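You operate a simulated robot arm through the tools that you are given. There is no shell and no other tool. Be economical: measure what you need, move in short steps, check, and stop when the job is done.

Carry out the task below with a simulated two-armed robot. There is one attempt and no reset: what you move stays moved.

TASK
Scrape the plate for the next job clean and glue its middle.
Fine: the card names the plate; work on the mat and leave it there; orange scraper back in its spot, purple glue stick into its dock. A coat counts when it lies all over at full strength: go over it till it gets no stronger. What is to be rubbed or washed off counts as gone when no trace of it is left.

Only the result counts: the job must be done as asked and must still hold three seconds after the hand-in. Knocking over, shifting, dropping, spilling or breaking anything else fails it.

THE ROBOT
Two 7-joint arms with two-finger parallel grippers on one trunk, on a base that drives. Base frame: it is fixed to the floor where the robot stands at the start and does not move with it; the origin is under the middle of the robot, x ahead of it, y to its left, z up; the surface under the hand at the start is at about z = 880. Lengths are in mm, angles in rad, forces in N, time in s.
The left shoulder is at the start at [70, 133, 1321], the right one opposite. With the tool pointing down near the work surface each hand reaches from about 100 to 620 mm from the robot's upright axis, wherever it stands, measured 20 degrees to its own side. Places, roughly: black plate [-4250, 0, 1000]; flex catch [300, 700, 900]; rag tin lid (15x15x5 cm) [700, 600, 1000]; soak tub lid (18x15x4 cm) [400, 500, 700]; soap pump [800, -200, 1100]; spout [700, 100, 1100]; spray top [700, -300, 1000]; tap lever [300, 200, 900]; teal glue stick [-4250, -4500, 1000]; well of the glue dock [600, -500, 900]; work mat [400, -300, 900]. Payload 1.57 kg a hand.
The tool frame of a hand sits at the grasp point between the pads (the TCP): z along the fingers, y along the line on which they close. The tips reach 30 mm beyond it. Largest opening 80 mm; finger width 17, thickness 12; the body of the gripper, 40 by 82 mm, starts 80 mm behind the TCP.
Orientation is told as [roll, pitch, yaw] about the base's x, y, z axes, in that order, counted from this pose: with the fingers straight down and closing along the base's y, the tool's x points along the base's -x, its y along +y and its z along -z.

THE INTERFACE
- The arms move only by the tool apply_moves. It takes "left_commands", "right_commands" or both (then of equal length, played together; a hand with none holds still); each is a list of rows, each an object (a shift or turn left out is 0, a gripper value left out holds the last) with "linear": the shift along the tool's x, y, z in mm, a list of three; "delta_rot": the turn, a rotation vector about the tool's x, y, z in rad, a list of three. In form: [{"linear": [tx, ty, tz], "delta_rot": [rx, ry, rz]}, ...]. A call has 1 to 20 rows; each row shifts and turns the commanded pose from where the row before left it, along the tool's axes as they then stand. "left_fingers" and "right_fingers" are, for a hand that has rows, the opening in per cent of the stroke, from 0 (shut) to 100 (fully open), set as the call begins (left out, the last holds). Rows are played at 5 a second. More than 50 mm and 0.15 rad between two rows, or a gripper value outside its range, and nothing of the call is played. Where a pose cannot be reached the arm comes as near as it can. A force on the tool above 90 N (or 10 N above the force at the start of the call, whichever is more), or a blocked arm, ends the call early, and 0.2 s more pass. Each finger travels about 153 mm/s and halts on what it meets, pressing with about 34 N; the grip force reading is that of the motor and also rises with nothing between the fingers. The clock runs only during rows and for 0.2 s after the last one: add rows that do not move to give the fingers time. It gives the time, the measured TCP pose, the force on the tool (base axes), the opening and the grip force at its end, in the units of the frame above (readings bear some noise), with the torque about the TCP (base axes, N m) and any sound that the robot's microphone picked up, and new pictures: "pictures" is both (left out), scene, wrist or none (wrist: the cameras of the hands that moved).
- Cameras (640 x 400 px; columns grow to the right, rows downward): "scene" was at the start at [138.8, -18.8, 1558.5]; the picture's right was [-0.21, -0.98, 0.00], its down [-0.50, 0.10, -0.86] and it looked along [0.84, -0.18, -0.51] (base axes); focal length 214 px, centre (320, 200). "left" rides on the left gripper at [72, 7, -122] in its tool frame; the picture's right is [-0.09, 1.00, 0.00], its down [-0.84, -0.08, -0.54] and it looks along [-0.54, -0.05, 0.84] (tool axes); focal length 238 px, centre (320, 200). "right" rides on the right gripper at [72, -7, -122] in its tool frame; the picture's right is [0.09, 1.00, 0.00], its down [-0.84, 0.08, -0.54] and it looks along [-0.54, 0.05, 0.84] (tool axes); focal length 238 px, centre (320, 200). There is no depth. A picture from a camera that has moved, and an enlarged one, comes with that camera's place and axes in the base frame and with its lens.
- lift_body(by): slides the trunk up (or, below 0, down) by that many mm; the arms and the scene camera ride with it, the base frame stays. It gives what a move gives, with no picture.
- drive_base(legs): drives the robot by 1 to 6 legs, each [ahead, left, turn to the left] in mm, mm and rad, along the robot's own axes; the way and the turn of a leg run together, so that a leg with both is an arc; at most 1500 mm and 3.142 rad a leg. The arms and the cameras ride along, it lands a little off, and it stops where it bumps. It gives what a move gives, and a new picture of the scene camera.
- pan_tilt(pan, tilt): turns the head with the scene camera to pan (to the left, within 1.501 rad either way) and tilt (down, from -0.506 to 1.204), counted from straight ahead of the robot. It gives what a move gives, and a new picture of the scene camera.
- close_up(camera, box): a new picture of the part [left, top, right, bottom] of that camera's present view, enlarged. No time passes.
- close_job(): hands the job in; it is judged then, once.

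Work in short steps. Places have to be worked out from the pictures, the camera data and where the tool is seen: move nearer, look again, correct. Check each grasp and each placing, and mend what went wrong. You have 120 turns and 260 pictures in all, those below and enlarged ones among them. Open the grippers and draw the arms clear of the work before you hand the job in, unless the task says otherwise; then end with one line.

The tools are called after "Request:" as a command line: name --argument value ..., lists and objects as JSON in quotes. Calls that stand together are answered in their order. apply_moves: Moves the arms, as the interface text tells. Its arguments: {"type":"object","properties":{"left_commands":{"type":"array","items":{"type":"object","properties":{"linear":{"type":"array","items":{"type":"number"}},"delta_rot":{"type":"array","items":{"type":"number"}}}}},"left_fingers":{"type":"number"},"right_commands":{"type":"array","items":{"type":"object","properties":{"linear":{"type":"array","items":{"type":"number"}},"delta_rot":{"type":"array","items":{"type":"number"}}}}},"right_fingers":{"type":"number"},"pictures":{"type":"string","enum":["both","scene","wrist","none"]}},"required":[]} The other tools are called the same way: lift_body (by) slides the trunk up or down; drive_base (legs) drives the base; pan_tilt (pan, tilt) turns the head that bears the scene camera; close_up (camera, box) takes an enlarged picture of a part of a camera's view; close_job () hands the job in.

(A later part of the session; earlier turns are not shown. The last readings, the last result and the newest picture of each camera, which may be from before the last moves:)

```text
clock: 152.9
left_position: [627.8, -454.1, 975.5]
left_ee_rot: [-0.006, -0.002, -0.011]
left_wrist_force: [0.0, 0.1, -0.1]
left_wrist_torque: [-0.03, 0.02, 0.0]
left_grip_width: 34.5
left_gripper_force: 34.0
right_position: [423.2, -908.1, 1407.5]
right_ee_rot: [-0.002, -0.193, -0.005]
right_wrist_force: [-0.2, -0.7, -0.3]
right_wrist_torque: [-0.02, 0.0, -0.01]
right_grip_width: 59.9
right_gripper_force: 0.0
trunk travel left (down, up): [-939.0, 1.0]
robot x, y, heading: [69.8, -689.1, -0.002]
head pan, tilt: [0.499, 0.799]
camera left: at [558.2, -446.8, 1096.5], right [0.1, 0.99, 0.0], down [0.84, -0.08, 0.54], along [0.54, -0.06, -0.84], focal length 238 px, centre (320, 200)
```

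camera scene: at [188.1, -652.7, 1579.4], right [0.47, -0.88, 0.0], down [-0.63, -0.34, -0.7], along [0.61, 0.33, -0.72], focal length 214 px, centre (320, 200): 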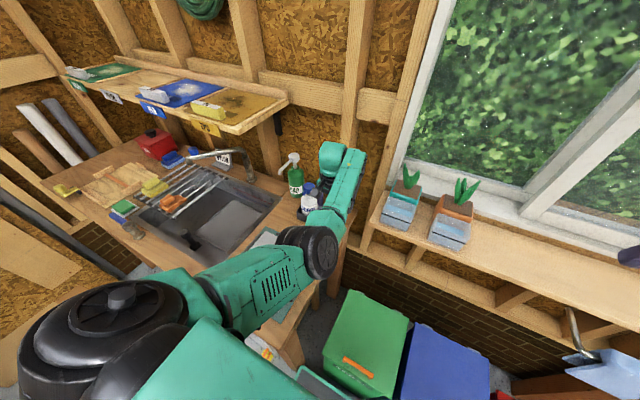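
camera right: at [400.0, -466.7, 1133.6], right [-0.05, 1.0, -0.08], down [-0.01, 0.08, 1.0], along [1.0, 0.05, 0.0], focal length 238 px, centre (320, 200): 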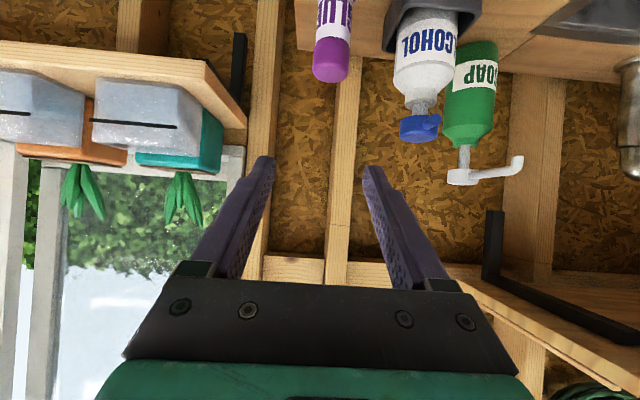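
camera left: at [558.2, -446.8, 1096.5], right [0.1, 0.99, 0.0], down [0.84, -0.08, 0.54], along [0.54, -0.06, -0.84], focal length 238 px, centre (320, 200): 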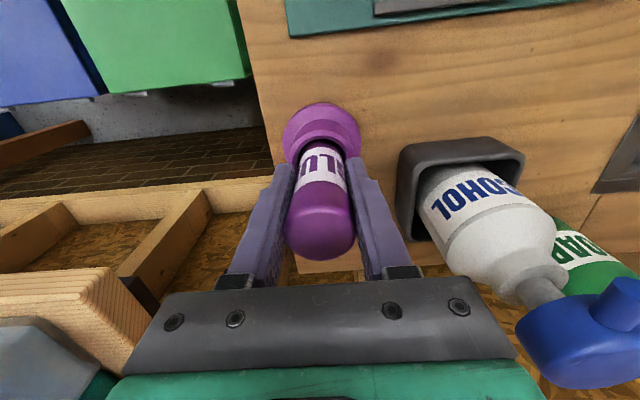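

Gripped cleanly (dock grasp pose [628,−454,975.5]). Pull straight up.

Request:
apply_moves --left_commands '[{"linear": [0, 0, -15]}, {"linear": [0, 0, -20]}, {"linear": [0, 0, -20]}, {"linear": [0, 0, -25]}, {"linear": [0, 0, -30]}, {"linear": [0, 0, -30]}, {}]'

Request:
close_up --camera "left" --box '[200, 60, 440, 280]'

```text
clock: 154.5
left_position: [629.3, -454.3, 1113.4]
left_ee_rot: [-0.004, -0.002, -0.011]
left_wrist_force: [-0.4, 0.5, 0.3]
left_wrist_torque: [0.02, 0.01, 0.03]
left_grip_width: 34.3
left_gripper_force: 34.0
right_position: [423.3, -908.6, 1407.9]
right_ee_rot: [0.001, -0.193, -0.004]
right_wrist_force: [-0.4, 0.6, -0.3]
right_wrist_torque: [0.0, 0.02, -0.05]
right_grip_width: 60.1
right_gripper_force: 0.1
trunk travel left (down, up): [-939.0, 1.0]
robot x, y, heading: [65.8, -691.1, -0.01]
head pan, tilt: [0.499, 0.799]
camera scene: at [189.0, -652.1, 1579.3], right [0.47, -0.88, 0.0], down [-0.63, -0.34, -0.7], along [0.61, 0.33, -0.72], focal length 214 px, centre (320, 200)
camera left: at [557.8, -446.8, 1234.4], right [0.1, 0.99, 0.0], down [0.84, -0.08, 0.54], along [0.54, -0.06, -0.84], focal length 238 px, centre (320, 200)
```

scene: 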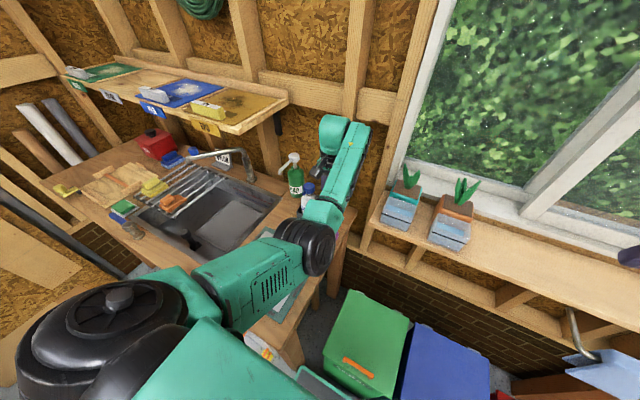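
left: 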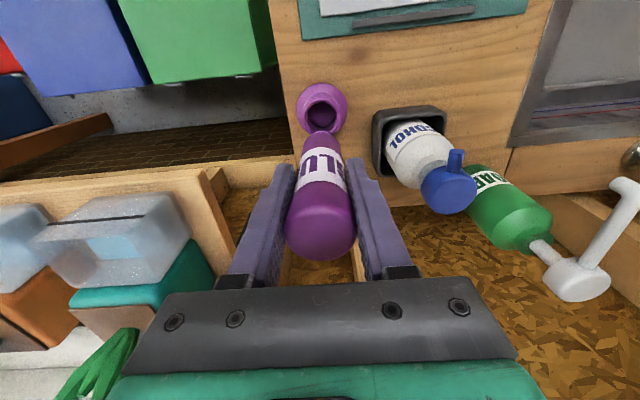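

```text
1.82 times, centred on (320, 170) of left
camera zoom: at [557.8, -446.8, 1234.4], right [0.1, 0.99, 0.0], down [0.84, -0.08, 0.54], along [0.54, -0.06, -0.84], focal length 433 px, centre (320, 254)
```

zoom: 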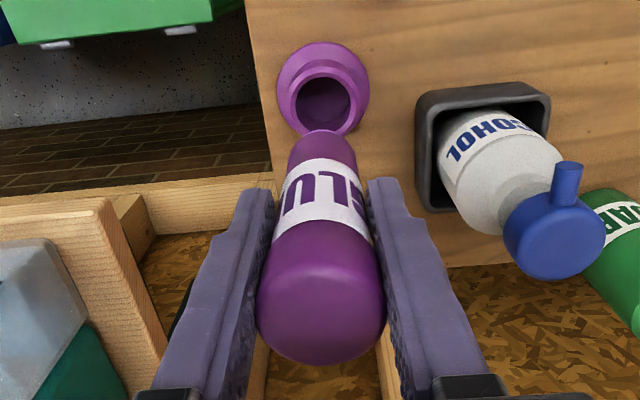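

Stick is out, dock empty. Drive base by (−199,+119) to bring the stick over the plate centre.

Request:
drive_base --legs '[[-195, 0, 0.008], [0, 119, 0]]'

Request:
apply_moves --left_commands '[{"linear": [0, 0, 30]}, {"linear": [0, 0, 30]}, {}]'

```text
clock: 156.9
left_position: [423.5, -335.8, 1113.4]
left_ee_rot: [-0.001, 0.0, -0.001]
left_wrist_force: [0.3, -0.6, -0.7]
left_wrist_torque: [0.06, 0.0, 0.01]
left_grip_width: 34.4
left_gripper_force: 33.9
right_position: [221.7, -793.3, 1406.9]
right_ee_rot: [0.005, -0.192, 0.008]
right_wrist_force: [-0.8, -0.6, -0.2]
right_wrist_torque: [0.0, -0.01, -0.03]
right_grip_width: 60.1
right_gripper_force: 0.1
trunk travel left (down, up): [-939.0, 1.0]
robot x, y, heading: [-134.5, -573.4, 0.01]
head pan, tilt: [0.499, 0.799]
camera scene: at [-15.0, -541.2, 1579.5], right [0.48, -0.87, 0.0], down [-0.63, -0.34, -0.7], along [0.61, 0.34, -0.72], focal length 214 px, centre (320, 200)
```

scene: 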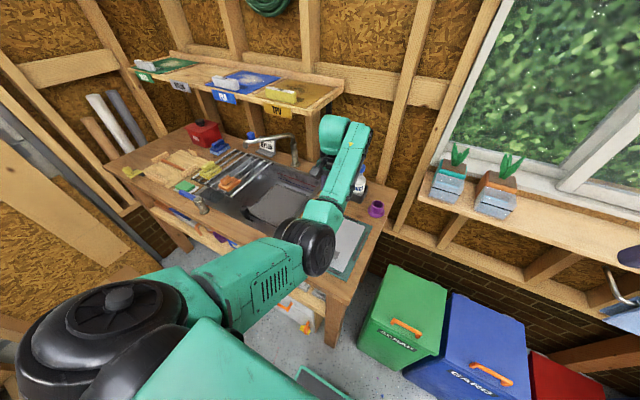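

```text
clock: 157.7
left_position: [422.4, -332.7, 1052.9]
left_ee_rot: [-0.006, -0.001, 0.001]
left_wrist_force: [-0.5, -0.3, 0.0]
left_wrist_torque: [0.0, -0.02, -0.01]
left_grip_width: 34.5
left_gripper_force: 34.0
right_position: [221.4, -786.9, 1409.4]
right_ee_rot: [0.0, -0.193, 0.008]
right_wrist_force: [0.4, -0.3, 0.6]
right_wrist_torque: [-0.04, 0.03, 0.02]
right_grip_width: 59.8
right_gripper_force: 0.0
trunk travel left (down, up): [-939.0, 1.0]
robot x, y, heading: [-137.7, -573.9, 0.007]
head pan, tilt: [0.499, 0.799]
camera scene: at [-15.5, -533.5, 1579.4], right [0.48, -0.87, 0.0], down [-0.63, -0.35, -0.7], along [0.61, 0.34, -0.72], focal length 214 px, centre (320, 200)
camera left: at [351.1, -325.7, 1174.5], right [0.09, 1.0, -0.01], down [0.84, -0.07, 0.54], along [0.54, -0.05, -0.84], focal length 238 px, centre (320, 200)
```

scene: 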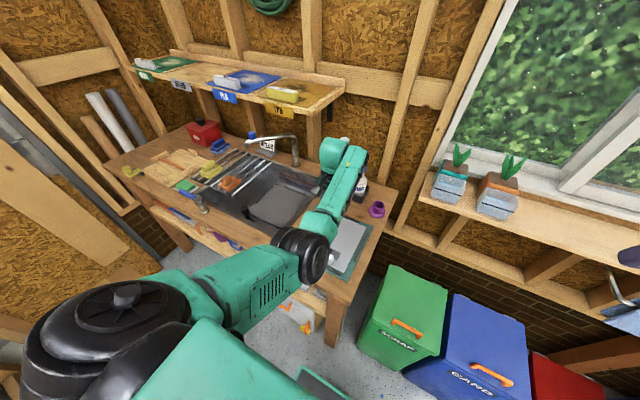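
left: 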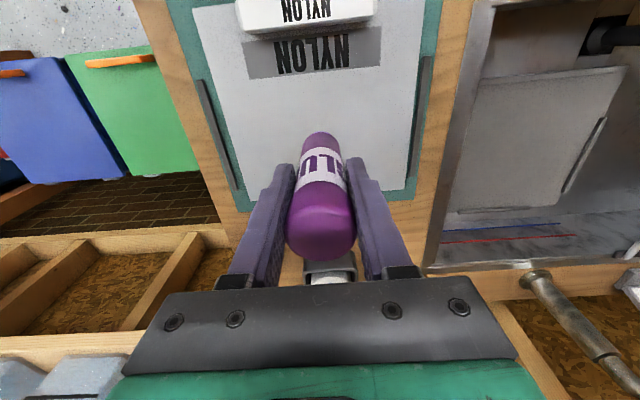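

Descend gradually toward the plate at ~[430,−335], watching the force.

Request:
apply_moves --left_commands '[{"linear": [-8, 0, 20]}, {"linear": [0, 0, 20]}, {"linear": [0, 0, 15]}, {"linear": [0, 0, 5]}, {"linear": [0, 0, 3]}, {"linear": [0, 0, 3]}, {"linear": [0, 0, 3]}, {}]' --pictures "wrist"

```text
clock: 159.5
left_position: [432.3, -333.5, 983.9]
left_ee_rot: [-0.006, -0.002, -0.002]
left_wrist_force: [0.0, 0.2, -1.4]
left_wrist_torque: [-0.02, 0.03, 0.04]
left_grip_width: 34.5
left_gripper_force: 34.6
right_position: [222.4, -786.7, 1408.7]
right_ee_rot: [0.001, -0.193, 0.009]
right_wrist_force: [0.2, -0.6, -1.1]
right_wrist_torque: [-0.04, 0.02, 0.0]
right_grip_width: 60.1
right_gripper_force: 0.0
trunk travel left (down, up): [-939.0, 1.0]
robot x, y, heading: [-133.0, -572.7, 0.007]
head pan, tilt: [0.499, 0.799]
camera left: at [360.2, -326.7, 1104.4], right [0.09, 1.0, 0.0], down [0.84, -0.07, 0.54], along [0.54, -0.05, -0.84], focal length 238 px, centre (320, 200)
```

left: 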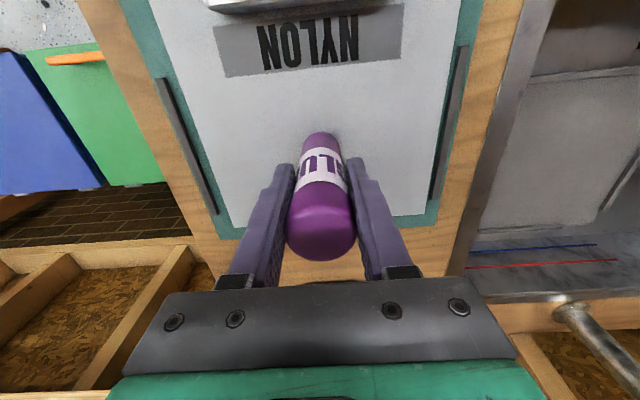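

Request:
apply_moves --left_commands '[{"linear": [0, 0, 2]}, {"linear": [0, 0, 2]}, {"linear": [0, 0, 2]}, {"linear": [0, 0, 2]}, {}]' --pictures "none"

```text
clock: 160.7
left_position: [433.0, -332.5, 976.4]
left_ee_rot: [-0.003, -0.006, 0.0]
left_wrist_force: [1.4, -0.2, 8.7]
left_wrist_torque: [0.03, -0.19, -0.02]
left_grip_width: 34.3
left_gripper_force: 34.6
right_position: [220.3, -788.8, 1408.9]
right_ee_rot: [0.001, -0.195, 0.009]
right_wrist_force: [0.1, 0.1, 0.5]
right_wrist_torque: [-0.02, 0.0, -0.02]
right_grip_width: 60.0
right_gripper_force: 0.1
trunk travel left (down, up): [-939.0, 1.0]
robot x, y, heading: [-136.4, -571.8, 0.009]
head pan, tilt: [0.499, 0.799]
```

Contact (9 N) at z≈976. Rub a first stroke along y and look at the coat.

Request:
apply_moves --left_commands '[{"linear": [0, 10, 0]}, {"linear": [0, 10, 0]}, {"linear": [0, 10, 0]}, {"linear": [0, 10, 0]}, {"linear": [0, 10, 0]}, {"linear": [10, 0, 0]}, {"linear": [0, -10, 0]}, {"linear": [0, -10, 0]}, {"linear": [0, -10, 0]}, {"linear": [0, -10, 0]}, {"linear": [0, -10, 0]}, {"linear": [0, -10, 0]}, {"linear": [0, -10, 0]}, {"linear": [0, -10, 0]}, {"linear": [0, -10, 0]}, {"linear": [0, -10, 0]}, {}]' --pictures "wrist"

Request:
close_up --camera "left" --box '[180, 30, 540, 240]'

```text
clock: 164.3
left_position: [418.8, -381.1, 977.3]
left_ee_rot: [-0.003, -0.003, 0.0]
left_wrist_force: [0.2, 2.0, 9.4]
left_wrist_torque: [0.23, -0.06, 0.03]
left_grip_width: 34.3
left_gripper_force: 34.3
right_position: [220.3, -786.8, 1408.1]
right_ee_rot: [-0.002, -0.196, 0.008]
right_wrist_force: [0.1, 0.3, 0.2]
right_wrist_torque: [-0.04, -0.02, 0.01]
right_grip_width: 60.1
right_gripper_force: 0.0
trunk travel left (down, up): [-939.0, 1.0]
robot x, y, heading: [-135.6, -570.0, 0.007]
head pan, tilt: [0.499, 0.799]
camera left: at [348.1, -374.7, 1097.7], right [0.09, 1.0, 0.0], down [0.83, -0.07, 0.55], along [0.54, -0.05, -0.84], focal length 238 px, centre (320, 200)
```

left: 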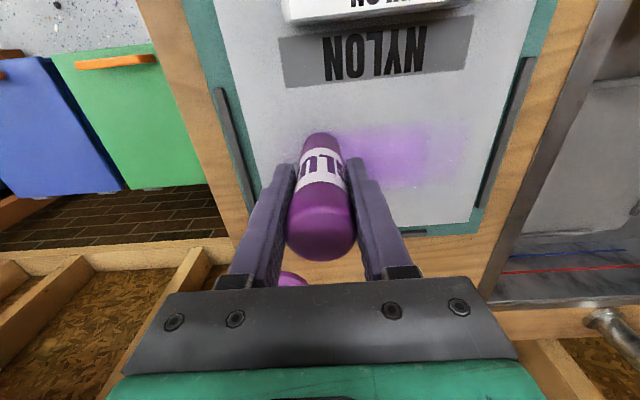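

```text
1.78 times, centred on (360, 135) of left
camera zoom: at [348.1, -374.7, 1097.7], right [0.09, 1.0, 0.0], down [0.83, -0.07, 0.55], along [0.54, -0.05, -0.84], focal length 424 px, centre (249, 316)
```

zoom: 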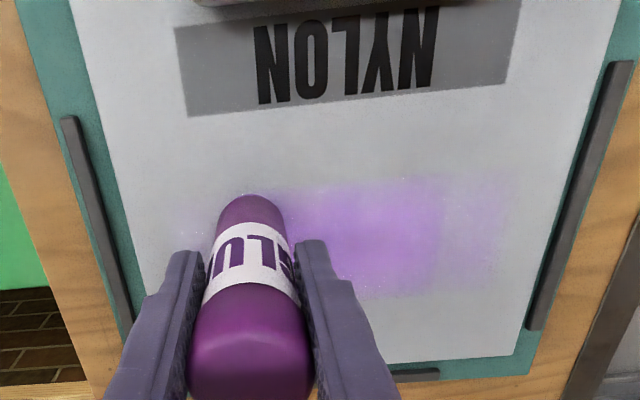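

Purple coat appears. Continue with a raster over the middle.

Request:
apply_moves --left_commands '[{"linear": [0, -19, 0]}, {"linear": [0, 14.5, 0]}, {"linear": [0, 14.5, 0]}, {"linear": [0, 14.5, 0]}, {"linear": [0, 14.5, 0]}, {"linear": [0, 14.5, 0]}, {"linear": [0, 14.5, 0]}, {"linear": [0, 14.5, 0]}, {"linear": [0, 14.5, 0]}, {"linear": [0, 14.5, 0]}, {"linear": [15, 0, 0]}, {"linear": [0, -14.5, 0]}, {"linear": [0, -14.5, 0]}, {"linear": [0, -14.5, 0]}, {"linear": [0, -14.5, 0]}, {"linear": [0, -14.5, 0]}, {"linear": [0, -14.5, 0]}, {"linear": [0, -14.5, 0]}, {"linear": [0, -14.5, 0]}, {"linear": [0, -14.5, 0]}]' --pictures "none"

Request:
apply_moves --left_commands '[{"linear": [-15, 0, 0]}, {"linear": [-15, 0, 0]}, {"linear": [-15, 0, 0]}, {"linear": [0, 14.5, 0]}, {"linear": [0, 14.5, 0]}, {"linear": [0, 14.5, 0]}, {"linear": [0, 14.5, 0]}, {"linear": [0, 14.5, 0]}, {"linear": [0, 14.5, 0]}, {"linear": [0, 14.5, 0]}, {"linear": [0, 14.5, 0]}, {"linear": [0, 14.5, 0]}, {"linear": [-15, 0, 0]}, {"linear": [0, -18, 0]}, {"linear": [0, -18, 0]}, {"linear": [0, -18, 0]}, {"linear": [0, -18, 0]}, {"linear": [0, -18, 0]}, {"linear": [0, -18, 0]}, {"linear": [0, -18, 0]}]' --pictures "wrist"

Request:
close_up --camera "left" --box '[180, 0, 540, 240]'

```text
clock: 168.5
left_position: [404.8, -403.7, 975.1]
left_ee_rot: [-0.007, 0.004, 0.0]
left_wrist_force: [-1.0, 0.4, 1.4]
left_wrist_torque: [-0.02, 0.05, -0.01]
left_grip_width: 34.4
left_gripper_force: 34.0
right_position: [221.8, -788.6, 1408.1]
right_ee_rot: [0.0, -0.193, 0.006]
right_wrist_force: [-1.1, -0.4, -0.2]
right_wrist_torque: [-0.01, 0.02, -0.01]
right_grip_width: 60.1
right_gripper_force: 0.1
trunk travel left (down, up): [-939.0, 1.0]
robot x, y, heading: [-133.7, -576.5, 0.005]
head pan, tilt: [0.499, 0.799]
```

```text
clock: 172.7
left_position: [449.2, -386.1, 983.6]
left_ee_rot: [-0.003, 0.0, 0.002]
left_wrist_force: [-0.5, -0.1, -0.4]
left_wrist_torque: [0.02, -0.02, 0.04]
left_grip_width: 34.5
left_gripper_force: 34.5
left hand out of reach, approached as far as the arm can: row 3, 4, 9, 12, 13, 15, 16, 17
right_position: [224.3, -788.0, 1408.0]
right_ee_rot: [0.004, -0.192, 0.01]
right_wrist_force: [0.0, 0.2, 1.0]
right_wrist_torque: [0.01, -0.01, -0.05]
right_grip_width: 60.0
right_gripper_force: 0.0
trunk travel left (down, up): [-939.0, 1.0]
robot x, y, heading: [-137.0, -573.6, 0.004]
head pan, tilt: [0.499, 0.799]
camera left: at [377.4, -379.0, 1105.6], right [0.09, 1.0, 0.0], down [0.84, -0.07, 0.54], along [0.54, -0.05, -0.84], focal length 238 px, centre (320, 200)
```

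left: 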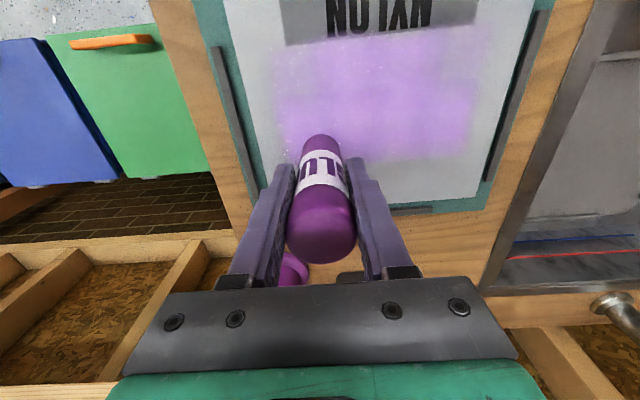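

```text
1.67 times, centred on (360, 120) of left
camera zoom: at [377.4, -379.0, 1105.6], right [0.09, 1.0, 0.0], down [0.84, -0.07, 0.54], along [0.54, -0.05, -0.84], focal length 397 px, centre (253, 333)
```

zoom: 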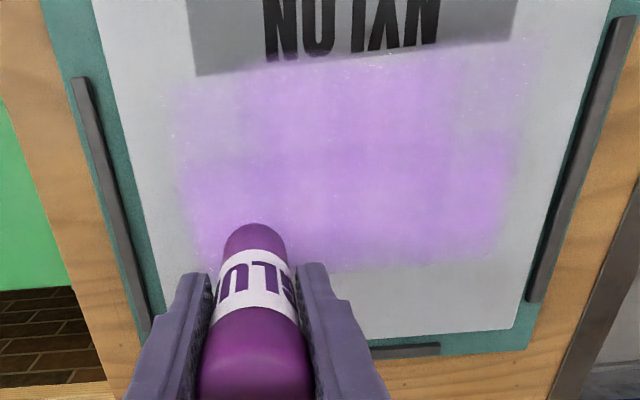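

Line at x≥450 was beyond reach (z drifted up). Lift, drive 50 mm forward, then coat the rear part.

Request:
apply_moves --left_commands '[{"linear": [10, 0, -10]}, {"linear": [10, 0, -10]}, {}]' --pictures "none"

Request:
drive_base --legs '[[55, 0, -0.004]]'

Request:
apply_moves --left_commands '[{"linear": [5, 0, 0]}, {}, {}]' --pictures "wrist"

```text
clock: 173.5
left_position: [427.6, -384.3, 1002.5]
left_ee_rot: [-0.006, 0.0, 0.002]
left_wrist_force: [-0.9, -0.1, -0.2]
left_wrist_torque: [0.03, 0.0, 0.03]
left_grip_width: 34.3
left_gripper_force: 34.1
right_position: [221.9, -787.1, 1408.2]
right_ee_rot: [0.0, -0.194, 0.008]
right_wrist_force: [0.2, -0.1, -0.1]
right_wrist_torque: [-0.02, 0.03, 0.02]
right_grip_width: 60.1
right_gripper_force: 0.1
trunk travel left (down, up): [-939.0, 1.0]
robot x, y, heading: [-135.9, -570.5, 0.009]
head pan, tilt: [0.499, 0.799]
```

```text
clock: 174.5
left_position: [475.3, -385.0, 1007.3]
left_ee_rot: [-0.005, -0.01, -0.004]
left_wrist_force: [-0.7, -0.5, -0.3]
left_wrist_torque: [0.01, -0.05, 0.0]
left_grip_width: 34.0
left_gripper_force: 34.0
right_position: [264.7, -788.8, 1411.2]
right_ee_rot: [-0.002, -0.204, 0.006]
right_wrist_force: [-0.6, -0.2, 0.0]
right_wrist_torque: [0.01, -0.09, 0.0]
right_grip_width: 59.9
right_gripper_force: 0.0
trunk travel left (down, up): [-939.0, 1.0]
robot x, y, heading: [-83.9, -573.9, 0.003]
head pan, tilt: [0.499, 0.799]
camera scene: at [27.2, -534.5, 1580.4], right [0.48, -0.88, 0.0], down [-0.62, -0.35, -0.7], along [0.62, 0.34, -0.71], focal length 214 px, centre (320, 200)
```

scene: 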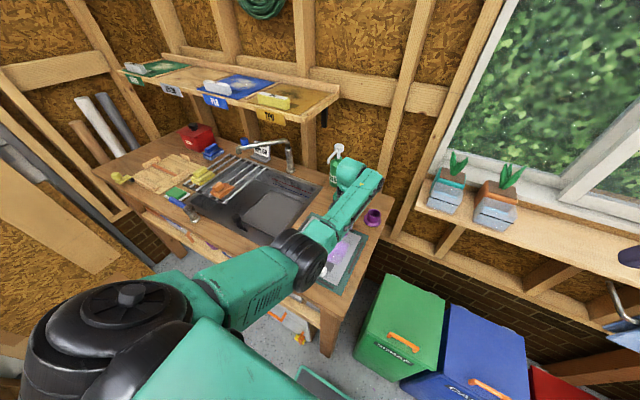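

```text
clock: 175.3
left_position: [478.0, -384.9, 1004.3]
left_ee_rot: [-0.006, -0.001, -0.004]
left_wrist_force: [-0.8, 0.4, 0.0]
left_wrist_torque: [0.0, 0.0, -0.02]
left_grip_width: 34.3
left_gripper_force: 34.2
right_position: [276.0, -788.6, 1409.3]
right_ee_rot: [0.0, -0.194, 0.005]
right_wrist_force: [-0.1, -0.4, 0.5]
right_wrist_torque: [-0.01, 0.01, -0.03]
right_grip_width: 59.9
right_gripper_force: 0.0
trunk travel left (down, up): [-939.0, 1.0]
robot x, y, heading: [-78.4, -573.7, 0.002]
head pan, tilt: [0.499, 0.799]
camera left: at [406.5, -378.4, 1125.0], right [0.09, 1.0, 0.0], down [0.84, -0.08, 0.54], along [0.54, -0.06, -0.84], focal length 238 px, centre (320, 200)
```

left: 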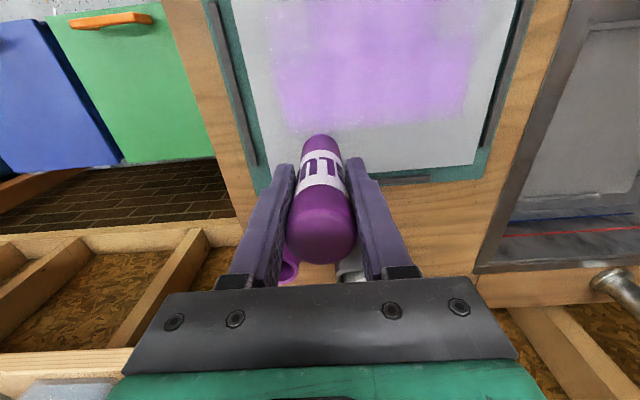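

Lower at [470,−390] and raster the rear rows (x = 470, 457, 444).

Request:
apply_moves --left_commands '[{"linear": [8, -5, 15]}, {"linear": [0, 0, 13]}, {"linear": [0, 0, 2]}, {"linear": [0, 15, 0]}, {"linear": [0, 15, 0]}, {"linear": [0, 15, 0]}, {"linear": [0, 15, 0]}, {"linear": [0, 15, 0]}, {"linear": [0, 15, 0]}, {"linear": [0, 15, 0]}, {"linear": [13, 0, 0]}, {"linear": [0, -15, 0]}, {"linear": [0, -15, 0]}, {"linear": [0, -15, 0]}, {"linear": [0, -15, 0]}, {"linear": [0, -15, 0]}, {"linear": [0, -15, 0]}, {"linear": [0, -15, 0]}, {"linear": [13, 0, 0]}]' --pictures "none"

Request:
apply_moves --left_commands '[{"linear": [0, 15, 0]}, {"linear": [0, 15, 0]}, {"linear": [0, 15, 0]}, {"linear": [0, 15, 0]}, {"linear": [0, 15, 0]}, {"linear": [0, 15, 0]}, {"linear": [0, 15, 0]}, {"linear": [13, 0, 0]}, {"linear": [0, -15, 0]}, {"linear": [0, -15, 0]}, {"linear": [0, -15, 0]}, {"linear": [0, -15, 0]}, {"linear": [0, -15, 0]}, {"linear": [0, -15, 0]}, {"linear": [0, -15, 0]}, {"linear": [13, 0, 0]}]' --pictures "wrist"

Request:
close_up --camera "left" --box '[180, 0, 540, 240]'

```text
clock: 179.3
left_position: [443.4, -392.5, 974.6]
left_ee_rot: [-0.005, -0.007, -0.003]
left_wrist_force: [6.3, 1.2, 19.1]
left_wrist_torque: [0.01, -0.63, 0.01]
left_grip_width: 34.4
left_gripper_force: 34.1
right_position: [274.6, -791.5, 1409.3]
right_ee_rot: [0.002, -0.195, 0.006]
right_wrist_force: [0.3, 0.7, -0.1]
right_wrist_torque: [0.04, -0.03, 0.03]
right_grip_width: 60.0
right_gripper_force: 0.0
trunk travel left (down, up): [-939.0, 1.0]
robot x, y, heading: [-79.7, -572.7, 0.005]
head pan, tilt: [0.499, 0.799]
```

```text
clock: 182.7
left_position: [419.0, -393.8, 974.0]
left_ee_rot: [-0.003, -0.005, -0.005]
left_wrist_force: [4.8, -1.1, 12.1]
left_wrist_torque: [-0.02, -0.37, 0.02]
left_grip_width: 34.4
left_gripper_force: 33.3
right_position: [276.0, -789.4, 1408.7]
right_ee_rot: [0.001, -0.196, 0.006]
right_wrist_force: [0.6, 0.1, -0.2]
right_wrist_torque: [0.03, 0.01, 0.0]
right_grip_width: 60.2
right_gripper_force: 0.0
trunk travel left (down, up): [-939.0, 1.0]
robot x, y, heading: [-80.9, -571.5, 0.006]
head pan, tilt: [0.499, 0.799]
camera left: at [347.0, -385.8, 1095.1], right [0.1, 1.0, 0.0], down [0.83, -0.08, 0.55], along [0.54, -0.06, -0.84], focal length 238 px, centre (320, 200)
```

left: 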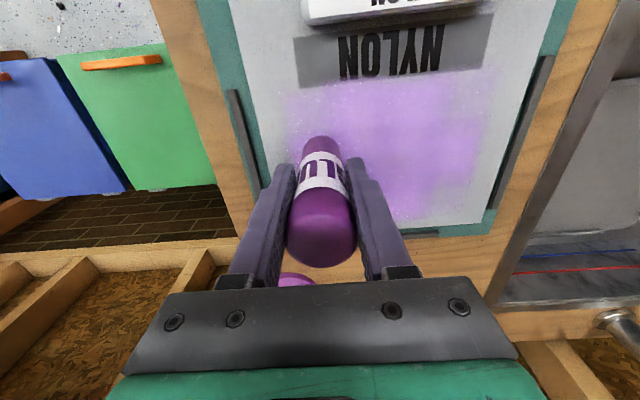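

```text
1.67 times, centred on (360, 120) of left
camera zoom: at [347.0, -385.8, 1095.1], right [0.1, 1.0, 0.0], down [0.83, -0.08, 0.55], along [0.54, -0.06, -0.84], focal length 397 px, centre (253, 333)
```

zoom: 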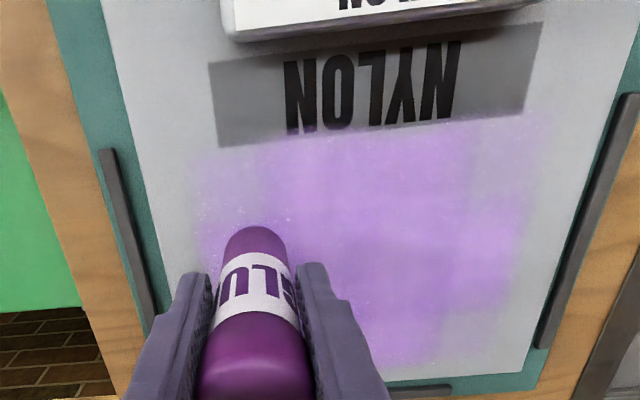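

Coat builds with each pass. Continue layering with a full raster, larger steps.

Request:
apply_moves --left_commands '[{"linear": [12, 0, 0]}, {"linear": [0, 27, 0]}, {"linear": [0, 27, 0]}, {"linear": [0, 27, 0]}, {"linear": [0, 27, 0]}, {"linear": [-13, 0, 0]}, {"linear": [0, -27, 0]}, {"linear": [0, -27, 0]}, {"linear": [0, -27, 0]}, {"linear": [0, -27, 0]}, {"linear": [-13, 0, 0]}, {"linear": [0, 27, 0]}, {"linear": [0, 27, 0]}, {"linear": [0, 27, 0]}, {"linear": [0, 27, 0]}, {"linear": [-13, 0, 0]}, {"linear": [0, -27, 0]}, {"linear": [0, -27, 0]}, {"linear": [0, -27, 0]}, {"linear": [0, -27, 0]}]' --pictures "none"

Request:
apply_moves --left_commands '[{"linear": [-13, 0, 0]}, {"linear": [0, 27, 0]}, {"linear": [0, 27, 0]}, {"linear": [0, 27, 0]}, {"linear": [0, 27, 0]}, {"linear": [-13, 0, 0]}, {"linear": [0, -27, 0]}, {"linear": [0, -27, 0]}, {"linear": [0, -27, 0]}, {"linear": [0, -27, 0]}, {"linear": [13, 0, 0]}, {"linear": [0, 27, 0]}, {"linear": [0, 27, 0]}, {"linear": [0, 27, 0]}, {"linear": [0, 27, 0]}, {"linear": [13, 0, 0]}, {"linear": [0, -27, 0]}, {"linear": [0, -27, 0]}, {"linear": [0, -27, 0]}, {"linear": [0, -27, 0]}]' --pictures "none"

Request:
apply_moves --left_commands '[{"linear": [13, 0, 0]}, {"linear": [0, 27, 0]}, {"linear": [0, 27, 0]}, {"linear": [0, 27, 0]}, {"linear": [0, 27, 0]}, {"linear": [13, 0, 0]}, {"linear": [0, -27, 0]}, {"linear": [0, -27, 0]}, {"linear": [0, -27, 0]}, {"linear": [0, -27, 0]}, {"linear": [13, 0, 0]}, {"linear": [0, 27, 0]}, {"linear": [0, 27, 0]}, {"linear": [0, 27, 0]}, {"linear": [0, 27, 0]}]' --pictures "wrist"

Request:
close_up --camera "left" --box '[80, 0, 440, 240]'

```text
clock: 186.9
left_position: [444.1, -391.4, 971.7]
left_ee_rot: [-0.003, -0.005, -0.002]
left_wrist_force: [1.1, 3.1, 9.3]
left_wrist_torque: [0.27, -0.2, 0.01]
left_grip_width: 34.4
left_gripper_force: 33.5
right_position: [274.8, -789.6, 1408.9]
right_ee_rot: [0.0, -0.197, 0.007]
right_wrist_force: [-0.2, -0.4, 0.1]
right_wrist_torque: [-0.01, 0.01, 0.02]
right_grip_width: 60.0
right_gripper_force: 0.1
trunk travel left (down, up): [-939.0, 1.0]
robot x, y, heading: [-80.4, -575.8, 0.01]
head pan, tilt: [0.499, 0.799]
```

```text
clock: 191.1
left_position: [445.1, -390.9, 972.7]
left_ee_rot: [-0.004, 0.0, -0.001]
left_wrist_force: [-1.0, 0.7, 2.0]
left_wrist_torque: [0.06, 0.01, 0.0]
left_grip_width: 34.3
left_gripper_force: 33.5
right_position: [276.3, -788.6, 1407.9]
right_ee_rot: [0.0, -0.194, 0.005]
right_wrist_force: [0.4, 0.9, -0.7]
right_wrist_torque: [0.05, 0.0, 0.01]
right_grip_width: 60.0
right_gripper_force: 0.0
trunk travel left (down, up): [-939.0, 1.0]
robot x, y, heading: [-81.6, -570.6, 0.001]
head pan, tilt: [0.499, 0.799]
```

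```text
clock: 194.3
left_position: [408.7, -281.7, 973.6]
left_ee_rot: [-0.005, -0.005, -0.003]
left_wrist_force: [1.3, -1.0, 7.8]
left_wrist_torque: [-0.16, -0.07, -0.02]
left_grip_width: 34.3
left_gripper_force: 33.8
right_position: [275.1, -789.1, 1408.5]
right_ee_rot: [-0.001, -0.196, 0.005]
right_wrist_force: [0.8, 0.2, -0.6]
right_wrist_torque: [0.01, 0.02, 0.01]
right_grip_width: 60.0
right_gripper_force: 0.0
trunk travel left (down, up): [-939.0, 1.0]
robot x, y, heading: [-83.4, -575.5, -0.001]
head pan, tilt: [0.499, 0.799]
camera left: at [336.5, -274.8, 1094.4], right [0.1, 1.0, 0.0], down [0.83, -0.08, 0.55], along [0.54, -0.06, -0.84], focal length 238 px, centre (320, 200)
```

left: 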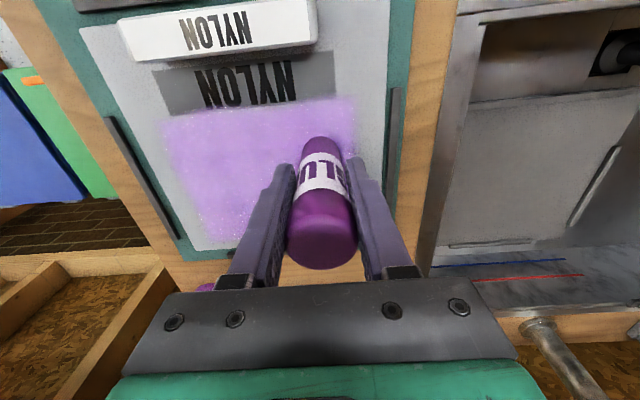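

```text
1.67 times, centred on (260, 120) of left
camera zoom: at [336.5, -274.8, 1094.4], right [0.1, 1.0, 0.0], down [0.83, -0.08, 0.55], along [0.54, -0.06, -0.84], focal length 397 px, centre (420, 333)
```

zoom: 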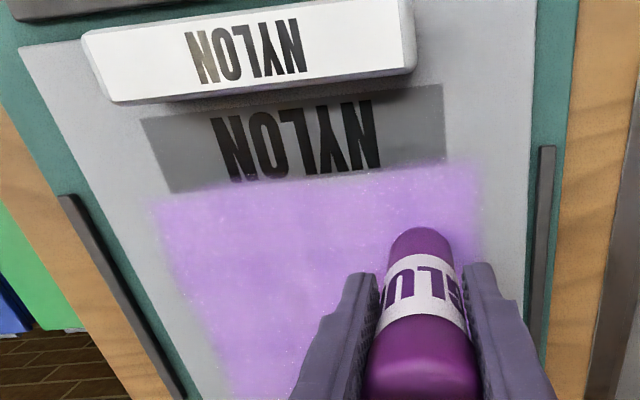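

Nearly uniform. Lift and inspect the whole coat.

Request:
apply_moves --left_commands '[{"linear": [0, 0, -20]}, {"linear": [0, 20, -30]}, {"linear": [-30, 20, -35]}, {"linear": [-30, 0, 0]}, {}]' --pictures "none"

Request:
close_up --camera "left" --box '[60, 0, 420, 240]'

```text
refused: row 3 steps farther than a row can; nothing moved
```

```text
1.67 times, centred on (240, 120) of left
camera zoom: at [336.5, -274.8, 1094.4], right [0.1, 1.0, 0.0], down [0.83, -0.08, 0.55], along [0.54, -0.06, -0.84], focal length 397 px, centre (453, 333)
```

zoom: 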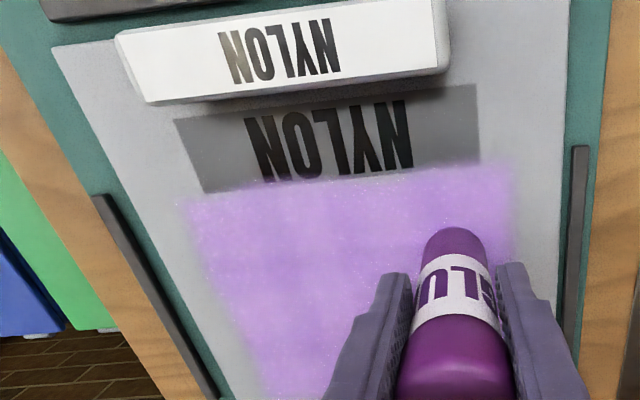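

Request:
apply_moves --left_commands '[{"linear": [0, 0, -20]}, {"linear": [0, 20, -30]}, {"linear": [0, 20, -35]}, {"linear": [0, 20, -30]}, {}]' --pictures "none"

Request:
close_up --camera "left" --box '[100, 20, 370, 200]'

```text
clock: 195.5
left_position: [403.4, -220.8, 1089.4]
left_ee_rot: [-0.004, -0.001, -0.004]
left_wrist_force: [-0.5, 0.3, -0.4]
left_wrist_torque: [-0.02, 0.02, 0.01]
left_grip_width: 34.3
left_gripper_force: 33.9
right_position: [275.5, -787.6, 1409.5]
right_ee_rot: [-0.001, -0.193, 0.005]
right_wrist_force: [0.1, -0.2, 0.4]
right_wrist_torque: [0.02, -0.01, 0.04]
right_grip_width: 59.9
right_gripper_force: 0.0
trunk travel left (down, up): [-939.0, 1.0]
robot x, y, heading: [-83.0, -572.5, -0.0]
head pan, tilt: [0.499, 0.799]
```

```text
2.22 times, centred on (235, 110) of left
camera zoom: at [333.3, -214.7, 1211.7], right [0.1, 1.0, -0.01], down [0.84, -0.08, 0.54], along [0.54, -0.06, -0.84], focal length 530 px, centre (509, 400)
```

zoom: 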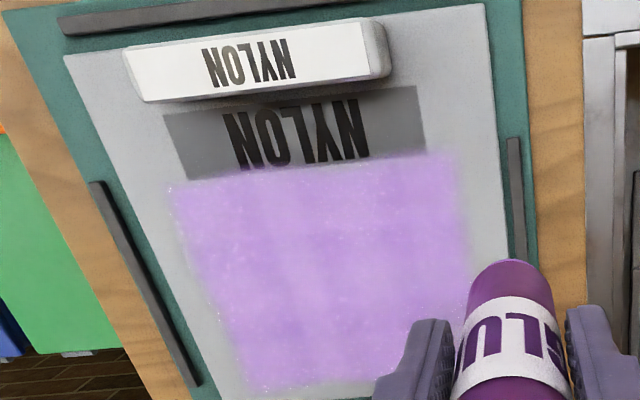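

Slight unevenness remains. Go back down and do another full raster, offset half a line.

Request:
apply_moves --left_commands '[{"linear": [-4, -20, 35]}, {"linear": [-4, -20, 35]}, {"linear": [0, -20, 30]}, {"linear": [0, 0, 14]}, {"linear": [0, 0, 3]}, {"linear": [0, -27, 0]}, {"linear": [0, -27, 0]}, {"linear": [0, -27, 0]}, {"linear": [0, -27, 0]}, {"linear": [-12, 0, 0]}, {"linear": [0, 27, 0]}, {"linear": [0, 27, 0]}, {"linear": [0, 27, 0]}, {"linear": [0, 27, 0]}, {"linear": [-12, 0, 0]}, {"linear": [0, -27, 0]}, {"linear": [0, -27, 0]}, {"linear": [0, -27, 0]}, {"linear": [0, -27, 0]}]' --pictures "none"

Request:
apply_moves --left_commands '[{"linear": [-12, 0, 0]}, {"linear": [0, 27, 0]}, {"linear": [0, 27, 0]}, {"linear": [0, 27, 0]}, {"linear": [0, 27, 0]}, {"linear": [-12, 0, 0]}, {"linear": [0, -27, 0]}, {"linear": [0, -27, 0]}, {"linear": [0, -27, 0]}, {"linear": [0, -27, 0]}, {"linear": [-12, 0, 0]}, {"linear": [0, 27, 0]}, {"linear": [0, 27, 0]}, {"linear": [0, 27, 0]}, {"linear": [0, 27, 0]}, {"linear": [30, 0, 0]}, {"linear": [30, 0, 0]}]' --pictures "none"

Request:
apply_moves --left_commands '[{"linear": [0, -14, 0]}, {"linear": [-30, 0, 0]}, {"linear": [-33, 0, 0]}, {"linear": [0, -14, 0]}, {"linear": [30, 0, 0]}, {"linear": [33, 0, 0]}, {"linear": [0, -14, 0]}, {"linear": [-30, 0, 0]}, {"linear": [-33, 0, 0]}, {"linear": [0, -14, 0]}, {"linear": [30, 0, 0]}, {"linear": [33, 0, 0]}, {"linear": [0, -14, 0]}, {"linear": [-30, 0, 0]}, {"linear": [-33, 0, 0]}, {"linear": [0, -14, 0]}, {"linear": [30, 0, 0]}, {"linear": [33, 0, 0]}, {"linear": [0, -14, 0]}, {"linear": [-30, 0, 0]}]' --pictures "none"

Request:
apply_moves --left_commands '[{"linear": [-33, 0, 0]}, {"linear": [0, -10, 0]}, {"linear": [30, 0, 0]}, {"linear": [33, 0, 0]}, {"linear": [-30, 0, 0]}, {"linear": [-33, 0, 0]}, {}]' --pictures "wrist"

Request:
close_up --camera "left" --box '[200, 0, 560, 240]'

```text
clock: 199.5
left_position: [439.1, -390.3, 971.6]
left_ee_rot: [-0.006, -0.003, -0.003]
left_wrist_force: [0.9, 1.8, 8.6]
left_wrist_torque: [0.15, -0.2, 0.02]
left_grip_width: 34.6
left_gripper_force: 34.1
right_position: [274.8, -787.7, 1409.0]
right_ee_rot: [0.001, -0.195, 0.006]
right_wrist_force: [-0.2, 0.1, -0.4]
right_wrist_torque: [0.04, -0.03, 0.01]
right_grip_width: 59.7
right_gripper_force: 0.1
trunk travel left (down, up): [-939.0, 1.0]
robot x, y, heading: [-77.4, -574.6, 0.002]
head pan, tilt: [0.499, 0.799]
```

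```text
clock: 203.1
left_position: [415.9, -285.1, 971.8]
left_ee_rot: [-0.002, -0.008, -0.005]
left_wrist_force: [3.3, -1.0, 21.7]
left_wrist_torque: [0.0, -0.45, 0.0]
left_grip_width: 34.1
left_gripper_force: 33.7
right_position: [272.1, -791.5, 1409.3]
right_ee_rot: [0.003, -0.198, 0.006]
right_wrist_force: [0.2, 0.4, -0.1]
right_wrist_torque: [0.0, -0.03, -0.01]
right_grip_width: 60.1
right_gripper_force: 0.0
trunk travel left (down, up): [-939.0, 1.0]
robot x, y, heading: [-83.1, -575.1, 0.005]
head pan, tilt: [0.499, 0.799]
```

```text
clock: 207.3
left_position: [446.0, -379.1, 969.8]
left_ee_rot: [-0.004, 0.0, -0.002]
left_wrist_force: [-3.6, -0.8, 12.5]
left_wrist_torque: [-0.01, 0.16, -0.03]
left_grip_width: 34.4
left_gripper_force: 33.7
right_position: [276.8, -788.7, 1408.5]
right_ee_rot: [0.001, -0.192, 0.006]
right_wrist_force: [0.6, 0.0, 0.0]
right_wrist_torque: [0.02, 0.03, 0.01]
right_grip_width: 60.2
right_gripper_force: 0.0
trunk travel left (down, up): [-939.0, 1.0]
robot x, y, heading: [-85.7, -574.0, 0.001]
head pan, tilt: [0.499, 0.799]
```

```text
clock: 208.9
left_position: [476.4, -391.0, 973.9]
left_ee_rot: [-0.005, -0.002, -0.003]
left_wrist_force: [-0.3, 1.0, -1.1]
left_wrist_torque: [0.02, -0.01, -0.03]
left_grip_width: 34.0
left_gripper_force: 34.0
right_position: [274.6, -787.5, 1409.2]
right_ee_rot: [-0.001, -0.195, 0.005]
right_wrist_force: [-0.6, -0.5, 0.1]
right_wrist_torque: [0.01, -0.01, 0.04]
right_grip_width: 59.9
right_gripper_force: 0.1
trunk travel left (down, up): [-939.0, 1.0]
robot x, y, heading: [-79.9, -569.8, 0.0]
head pan, tilt: [0.499, 0.799]
camera left: at [404.6, -384.5, 1094.3], right [0.09, 1.0, 0.0], down [0.84, -0.08, 0.54], along [0.54, -0.06, -0.84], focal length 238 px, centre (320, 200)
```

left: 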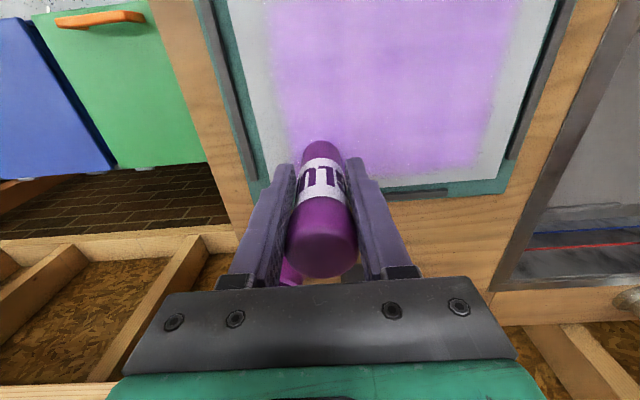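

```text
1.67 times, centred on (380, 120) of left
camera zoom: at [404.6, -384.5, 1094.3], right [0.09, 1.0, 0.0], down [0.84, -0.08, 0.54], along [0.54, -0.06, -0.84], focal length 397 px, centre (220, 333)
```

zoom: 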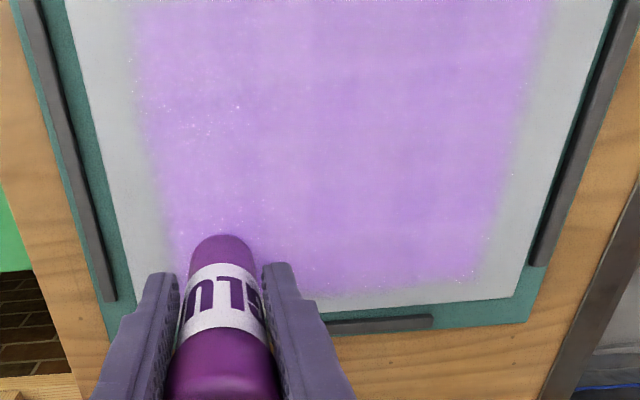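

Slightly lighter on the −y side and little contact at the rear; press 2 mm more and raster again.

Request:
apply_moves --left_commands '[{"linear": [6, 0, 2]}, {"linear": [0, 27, 0]}, {"linear": [0, 27, 0]}, {"linear": [0, 27, 0]}, {"linear": [0, 27, 0]}, {"linear": [12, 0, 0]}, {"linear": [0, -27, 0]}, {"linear": [0, -27, 0]}, {"linear": [0, -27, 0]}, {"linear": [0, -27, 0]}, {"linear": [12, 0, 0]}, {"linear": [0, 27, 0]}, {"linear": [0, 27, 0]}, {"linear": [0, 27, 0]}, {"linear": [0, 27, 0]}, {"linear": [12, 0, 0]}, {"linear": [0, -27, 0]}, {"linear": [0, -27, 0]}, {"linear": [0, -27, 0]}, {"linear": [0, -27, 0]}]' --pictures "none"

Request:
apply_moves --left_commands '[{"linear": [12, 0, 0]}, {"linear": [0, 27, 0]}, {"linear": [0, 27, 0]}, {"linear": [0, 27, 0]}, {"linear": [0, 27, 0]}, {"linear": [12, 0, 0]}, {"linear": [0, -27, 0]}, {"linear": [0, -27, 0]}, {"linear": [0, -27, 0]}, {"linear": [0, -27, 0]}, {"linear": [-30, 0, 0]}, {"linear": [-30, 0, 0]}, {"linear": [0, 13, 0]}, {"linear": [30, 0, 0]}, {"linear": [30, 0, 0]}, {"linear": [0, 13, 0]}, {"linear": [-30, 0, 0]}, {"linear": [-30, 0, 0]}, {"linear": [0, 13, 0]}, {"linear": [30, 0, 0]}]' --pictures "none"

Request:
apply_moves --left_commands '[{"linear": [30, 0, 0]}, {"linear": [0, 13, 0]}, {"linear": [-30, 0, 0]}, {"linear": [-30, 0, 0]}, {"linear": [0, 13, 0]}, {"linear": [30, 0, 0]}, {"linear": [30, 0, 0]}, {"linear": [0, 13, 0]}, {"linear": [-30, 0, 0]}, {"linear": [-30, 0, 0]}, {"linear": [0, 13, 0]}, {"linear": [30, 0, 0]}, {"linear": [30, 0, 0]}, {"linear": [0, 13, 0]}, {"linear": [-30, 0, 0]}, {"linear": [-30, 0, 0]}, {"linear": [30, 0, 0]}, {"linear": [30, 0, 0]}]' --pictures "none"

Request:
apply_moves --left_commands '[{"linear": [0, 0, -20]}, {"linear": [0, 20, -30]}, {"linear": [0, 20, -35]}, {"linear": [0, 20, -30]}, {}]' --pictures "none"

Request:
close_up --camera "left" --box '[100, 20, 370, 200]'

```text
clock: 213.1
left_position: [436.3, -391.1, 968.4]
left_ee_rot: [-0.003, 0.0, -0.003]
left_wrist_force: [-1.2, 2.4, 8.8]
left_wrist_torque: [0.22, 0.08, 0.02]
left_grip_width: 33.2
left_gripper_force: 34.1
right_position: [275.6, -788.2, 1408.5]
right_ee_rot: [-0.001, -0.195, 0.004]
right_wrist_force: [0.2, -0.8, 0.1]
right_wrist_torque: [-0.01, -0.04, 0.0]
right_grip_width: 59.9
right_gripper_force: 0.2
trunk travel left (down, up): [-939.0, 1.0]
robot x, y, heading: [-81.6, -571.8, 0.003]
head pan, tilt: [0.499, 0.799]
```

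```text
clock: 217.3
left_position: [437.9, -350.9, 970.0]
left_ee_rot: [-0.006, -0.001, -0.003]
left_wrist_force: [-0.1, 0.0, 1.2]
left_wrist_torque: [-0.01, -0.01, -0.01]
left_grip_width: 32.9
left_gripper_force: 34.0
right_position: [273.8, -787.2, 1409.3]
right_ee_rot: [-0.002, -0.196, 0.005]
right_wrist_force: [-0.5, 0.0, 0.2]
right_wrist_torque: [-0.01, 0.02, -0.03]
right_grip_width: 59.9
right_gripper_force: 0.0
trunk travel left (down, up): [-939.0, 1.0]
robot x, y, heading: [-83.2, -568.5, 0.002]
head pan, tilt: [0.499, 0.799]
```

```text
clock: 221.1
left_position: [410.6, -287.0, 969.5]
left_ee_rot: [-0.005, -0.002, -0.003]
left_wrist_force: [-1.2, 1.0, 0.5]
left_wrist_torque: [0.02, -0.04, -0.03]
left_grip_width: 0.2
left_gripper_force: 21.2
right_position: [273.9, -788.0, 1409.0]
right_ee_rot: [-0.001, -0.196, 0.004]
right_wrist_force: [-0.1, 0.3, 0.1]
right_wrist_torque: [0.02, 0.01, 0.0]
right_grip_width: 59.8
right_gripper_force: 0.1
trunk travel left (down, up): [-939.0, 1.0]
robot x, y, heading: [-83.4, -575.5, 0.008]
head pan, tilt: [0.499, 0.799]
```

```text
clock: 222.3
left_position: [413.1, -225.0, 1085.5]
left_ee_rot: [-0.006, 0.0, -0.006]
left_wrist_force: [0.3, 0.0, -0.2]
left_wrist_torque: [0.0, 0.0, 0.0]
left_grip_width: 0.0
left_gripper_force: 21.6
right_position: [276.6, -788.7, 1409.3]
right_ee_rot: [-0.001, -0.193, 0.006]
right_wrist_force: [-0.5, -0.6, -0.6]
right_wrist_torque: [0.03, 0.01, 0.01]
right_grip_width: 60.1
right_gripper_force: 0.1
trunk travel left (down, up): [-939.0, 1.0]
robot x, y, heading: [-79.3, -575.4, -0.002]
head pan, tilt: [0.499, 0.799]
```

```text
2.22 times, centred on (235, 110) of left
camera zoom: at [342.6, -218.5, 1207.4], right [0.1, 1.0, 0.0], down [0.84, -0.08, 0.54], along [0.54, -0.06, -0.84], focal length 530 px, centre (509, 400)
```

zoom: 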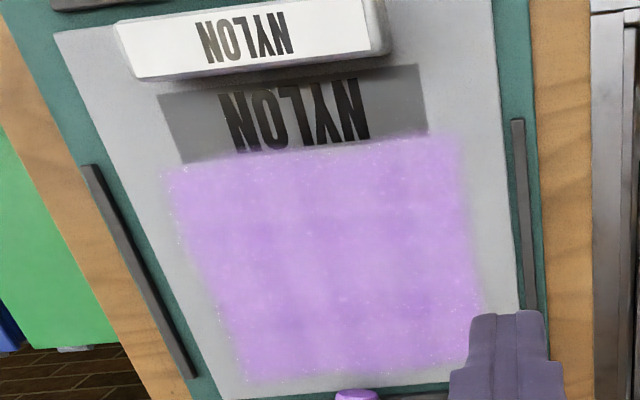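

The stick slipped out of the grip. Locate it now.

Request:
apply_moves --left_commands '[{"linear": [0, 0, -30]}, {}]' --left_fingers 75 --pictures "both"

Request:
close_up --camera "scene" --box '[270, 180, 410, 320]'

```text
clock: 222.9
left_position: [413.4, -225.4, 1116.8]
left_ee_rot: [-0.004, 0.0, -0.003]
left_wrist_force: [0.2, -0.2, 0.4]
left_wrist_torque: [0.02, 0.03, -0.03]
left_grip_width: 59.8
left_gripper_force: 0.1
right_position: [277.1, -791.5, 1408.1]
right_ee_rot: [0.0, -0.193, 0.006]
right_wrist_force: [-0.3, 0.4, 0.2]
right_wrist_torque: [0.01, 0.02, 0.01]
right_grip_width: 60.1
right_gripper_force: 0.0
trunk travel left (down, up): [-939.0, 1.0]
robot x, y, heading: [-80.9, -571.1, 0.005]
head pan, tilt: [0.499, 0.799]
camera scene: at [40.5, -535.3, 1579.3], right [0.48, -0.88, 0.0], down [-0.63, -0.35, -0.7], along [0.61, 0.34, -0.72], focal length 214 px, centre (320, 200)
camera left: at [340.9, -218.9, 1237.7], right [0.1, 1.0, 0.0], down [0.84, -0.08, 0.54], along [0.54, -0.06, -0.84], focal length 238 px, centre (320, 200)
```

scene: 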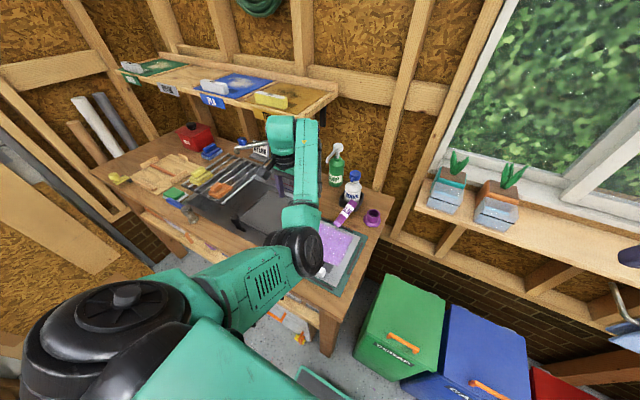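
left: 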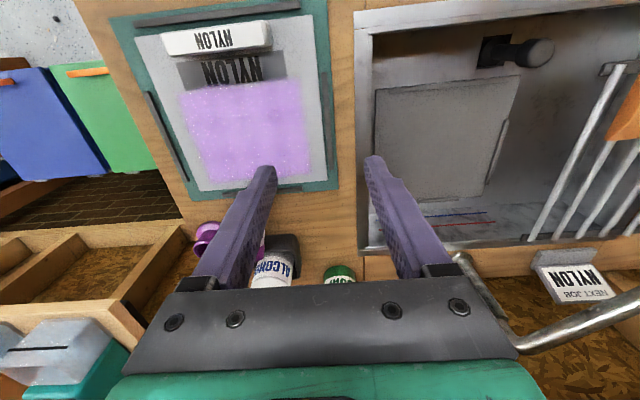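

```text
2.86 times, centred on (340, 250) of scene
camera zoom: at [40.5, -535.3, 1579.3], right [0.48, -0.88, 0.0], down [-0.63, -0.35, -0.7], along [0.61, 0.34, -0.72], focal length 613 px, centre (263, 57)
```

zoom: 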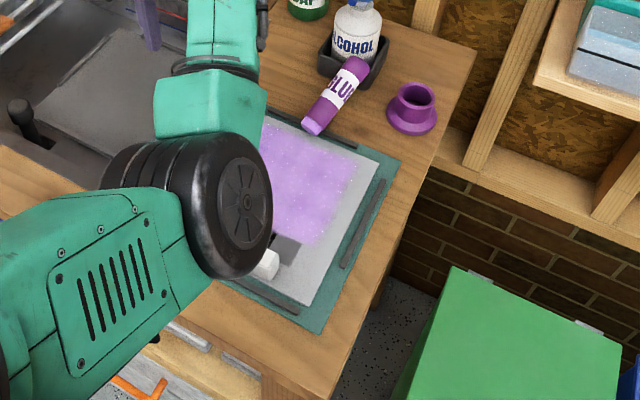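

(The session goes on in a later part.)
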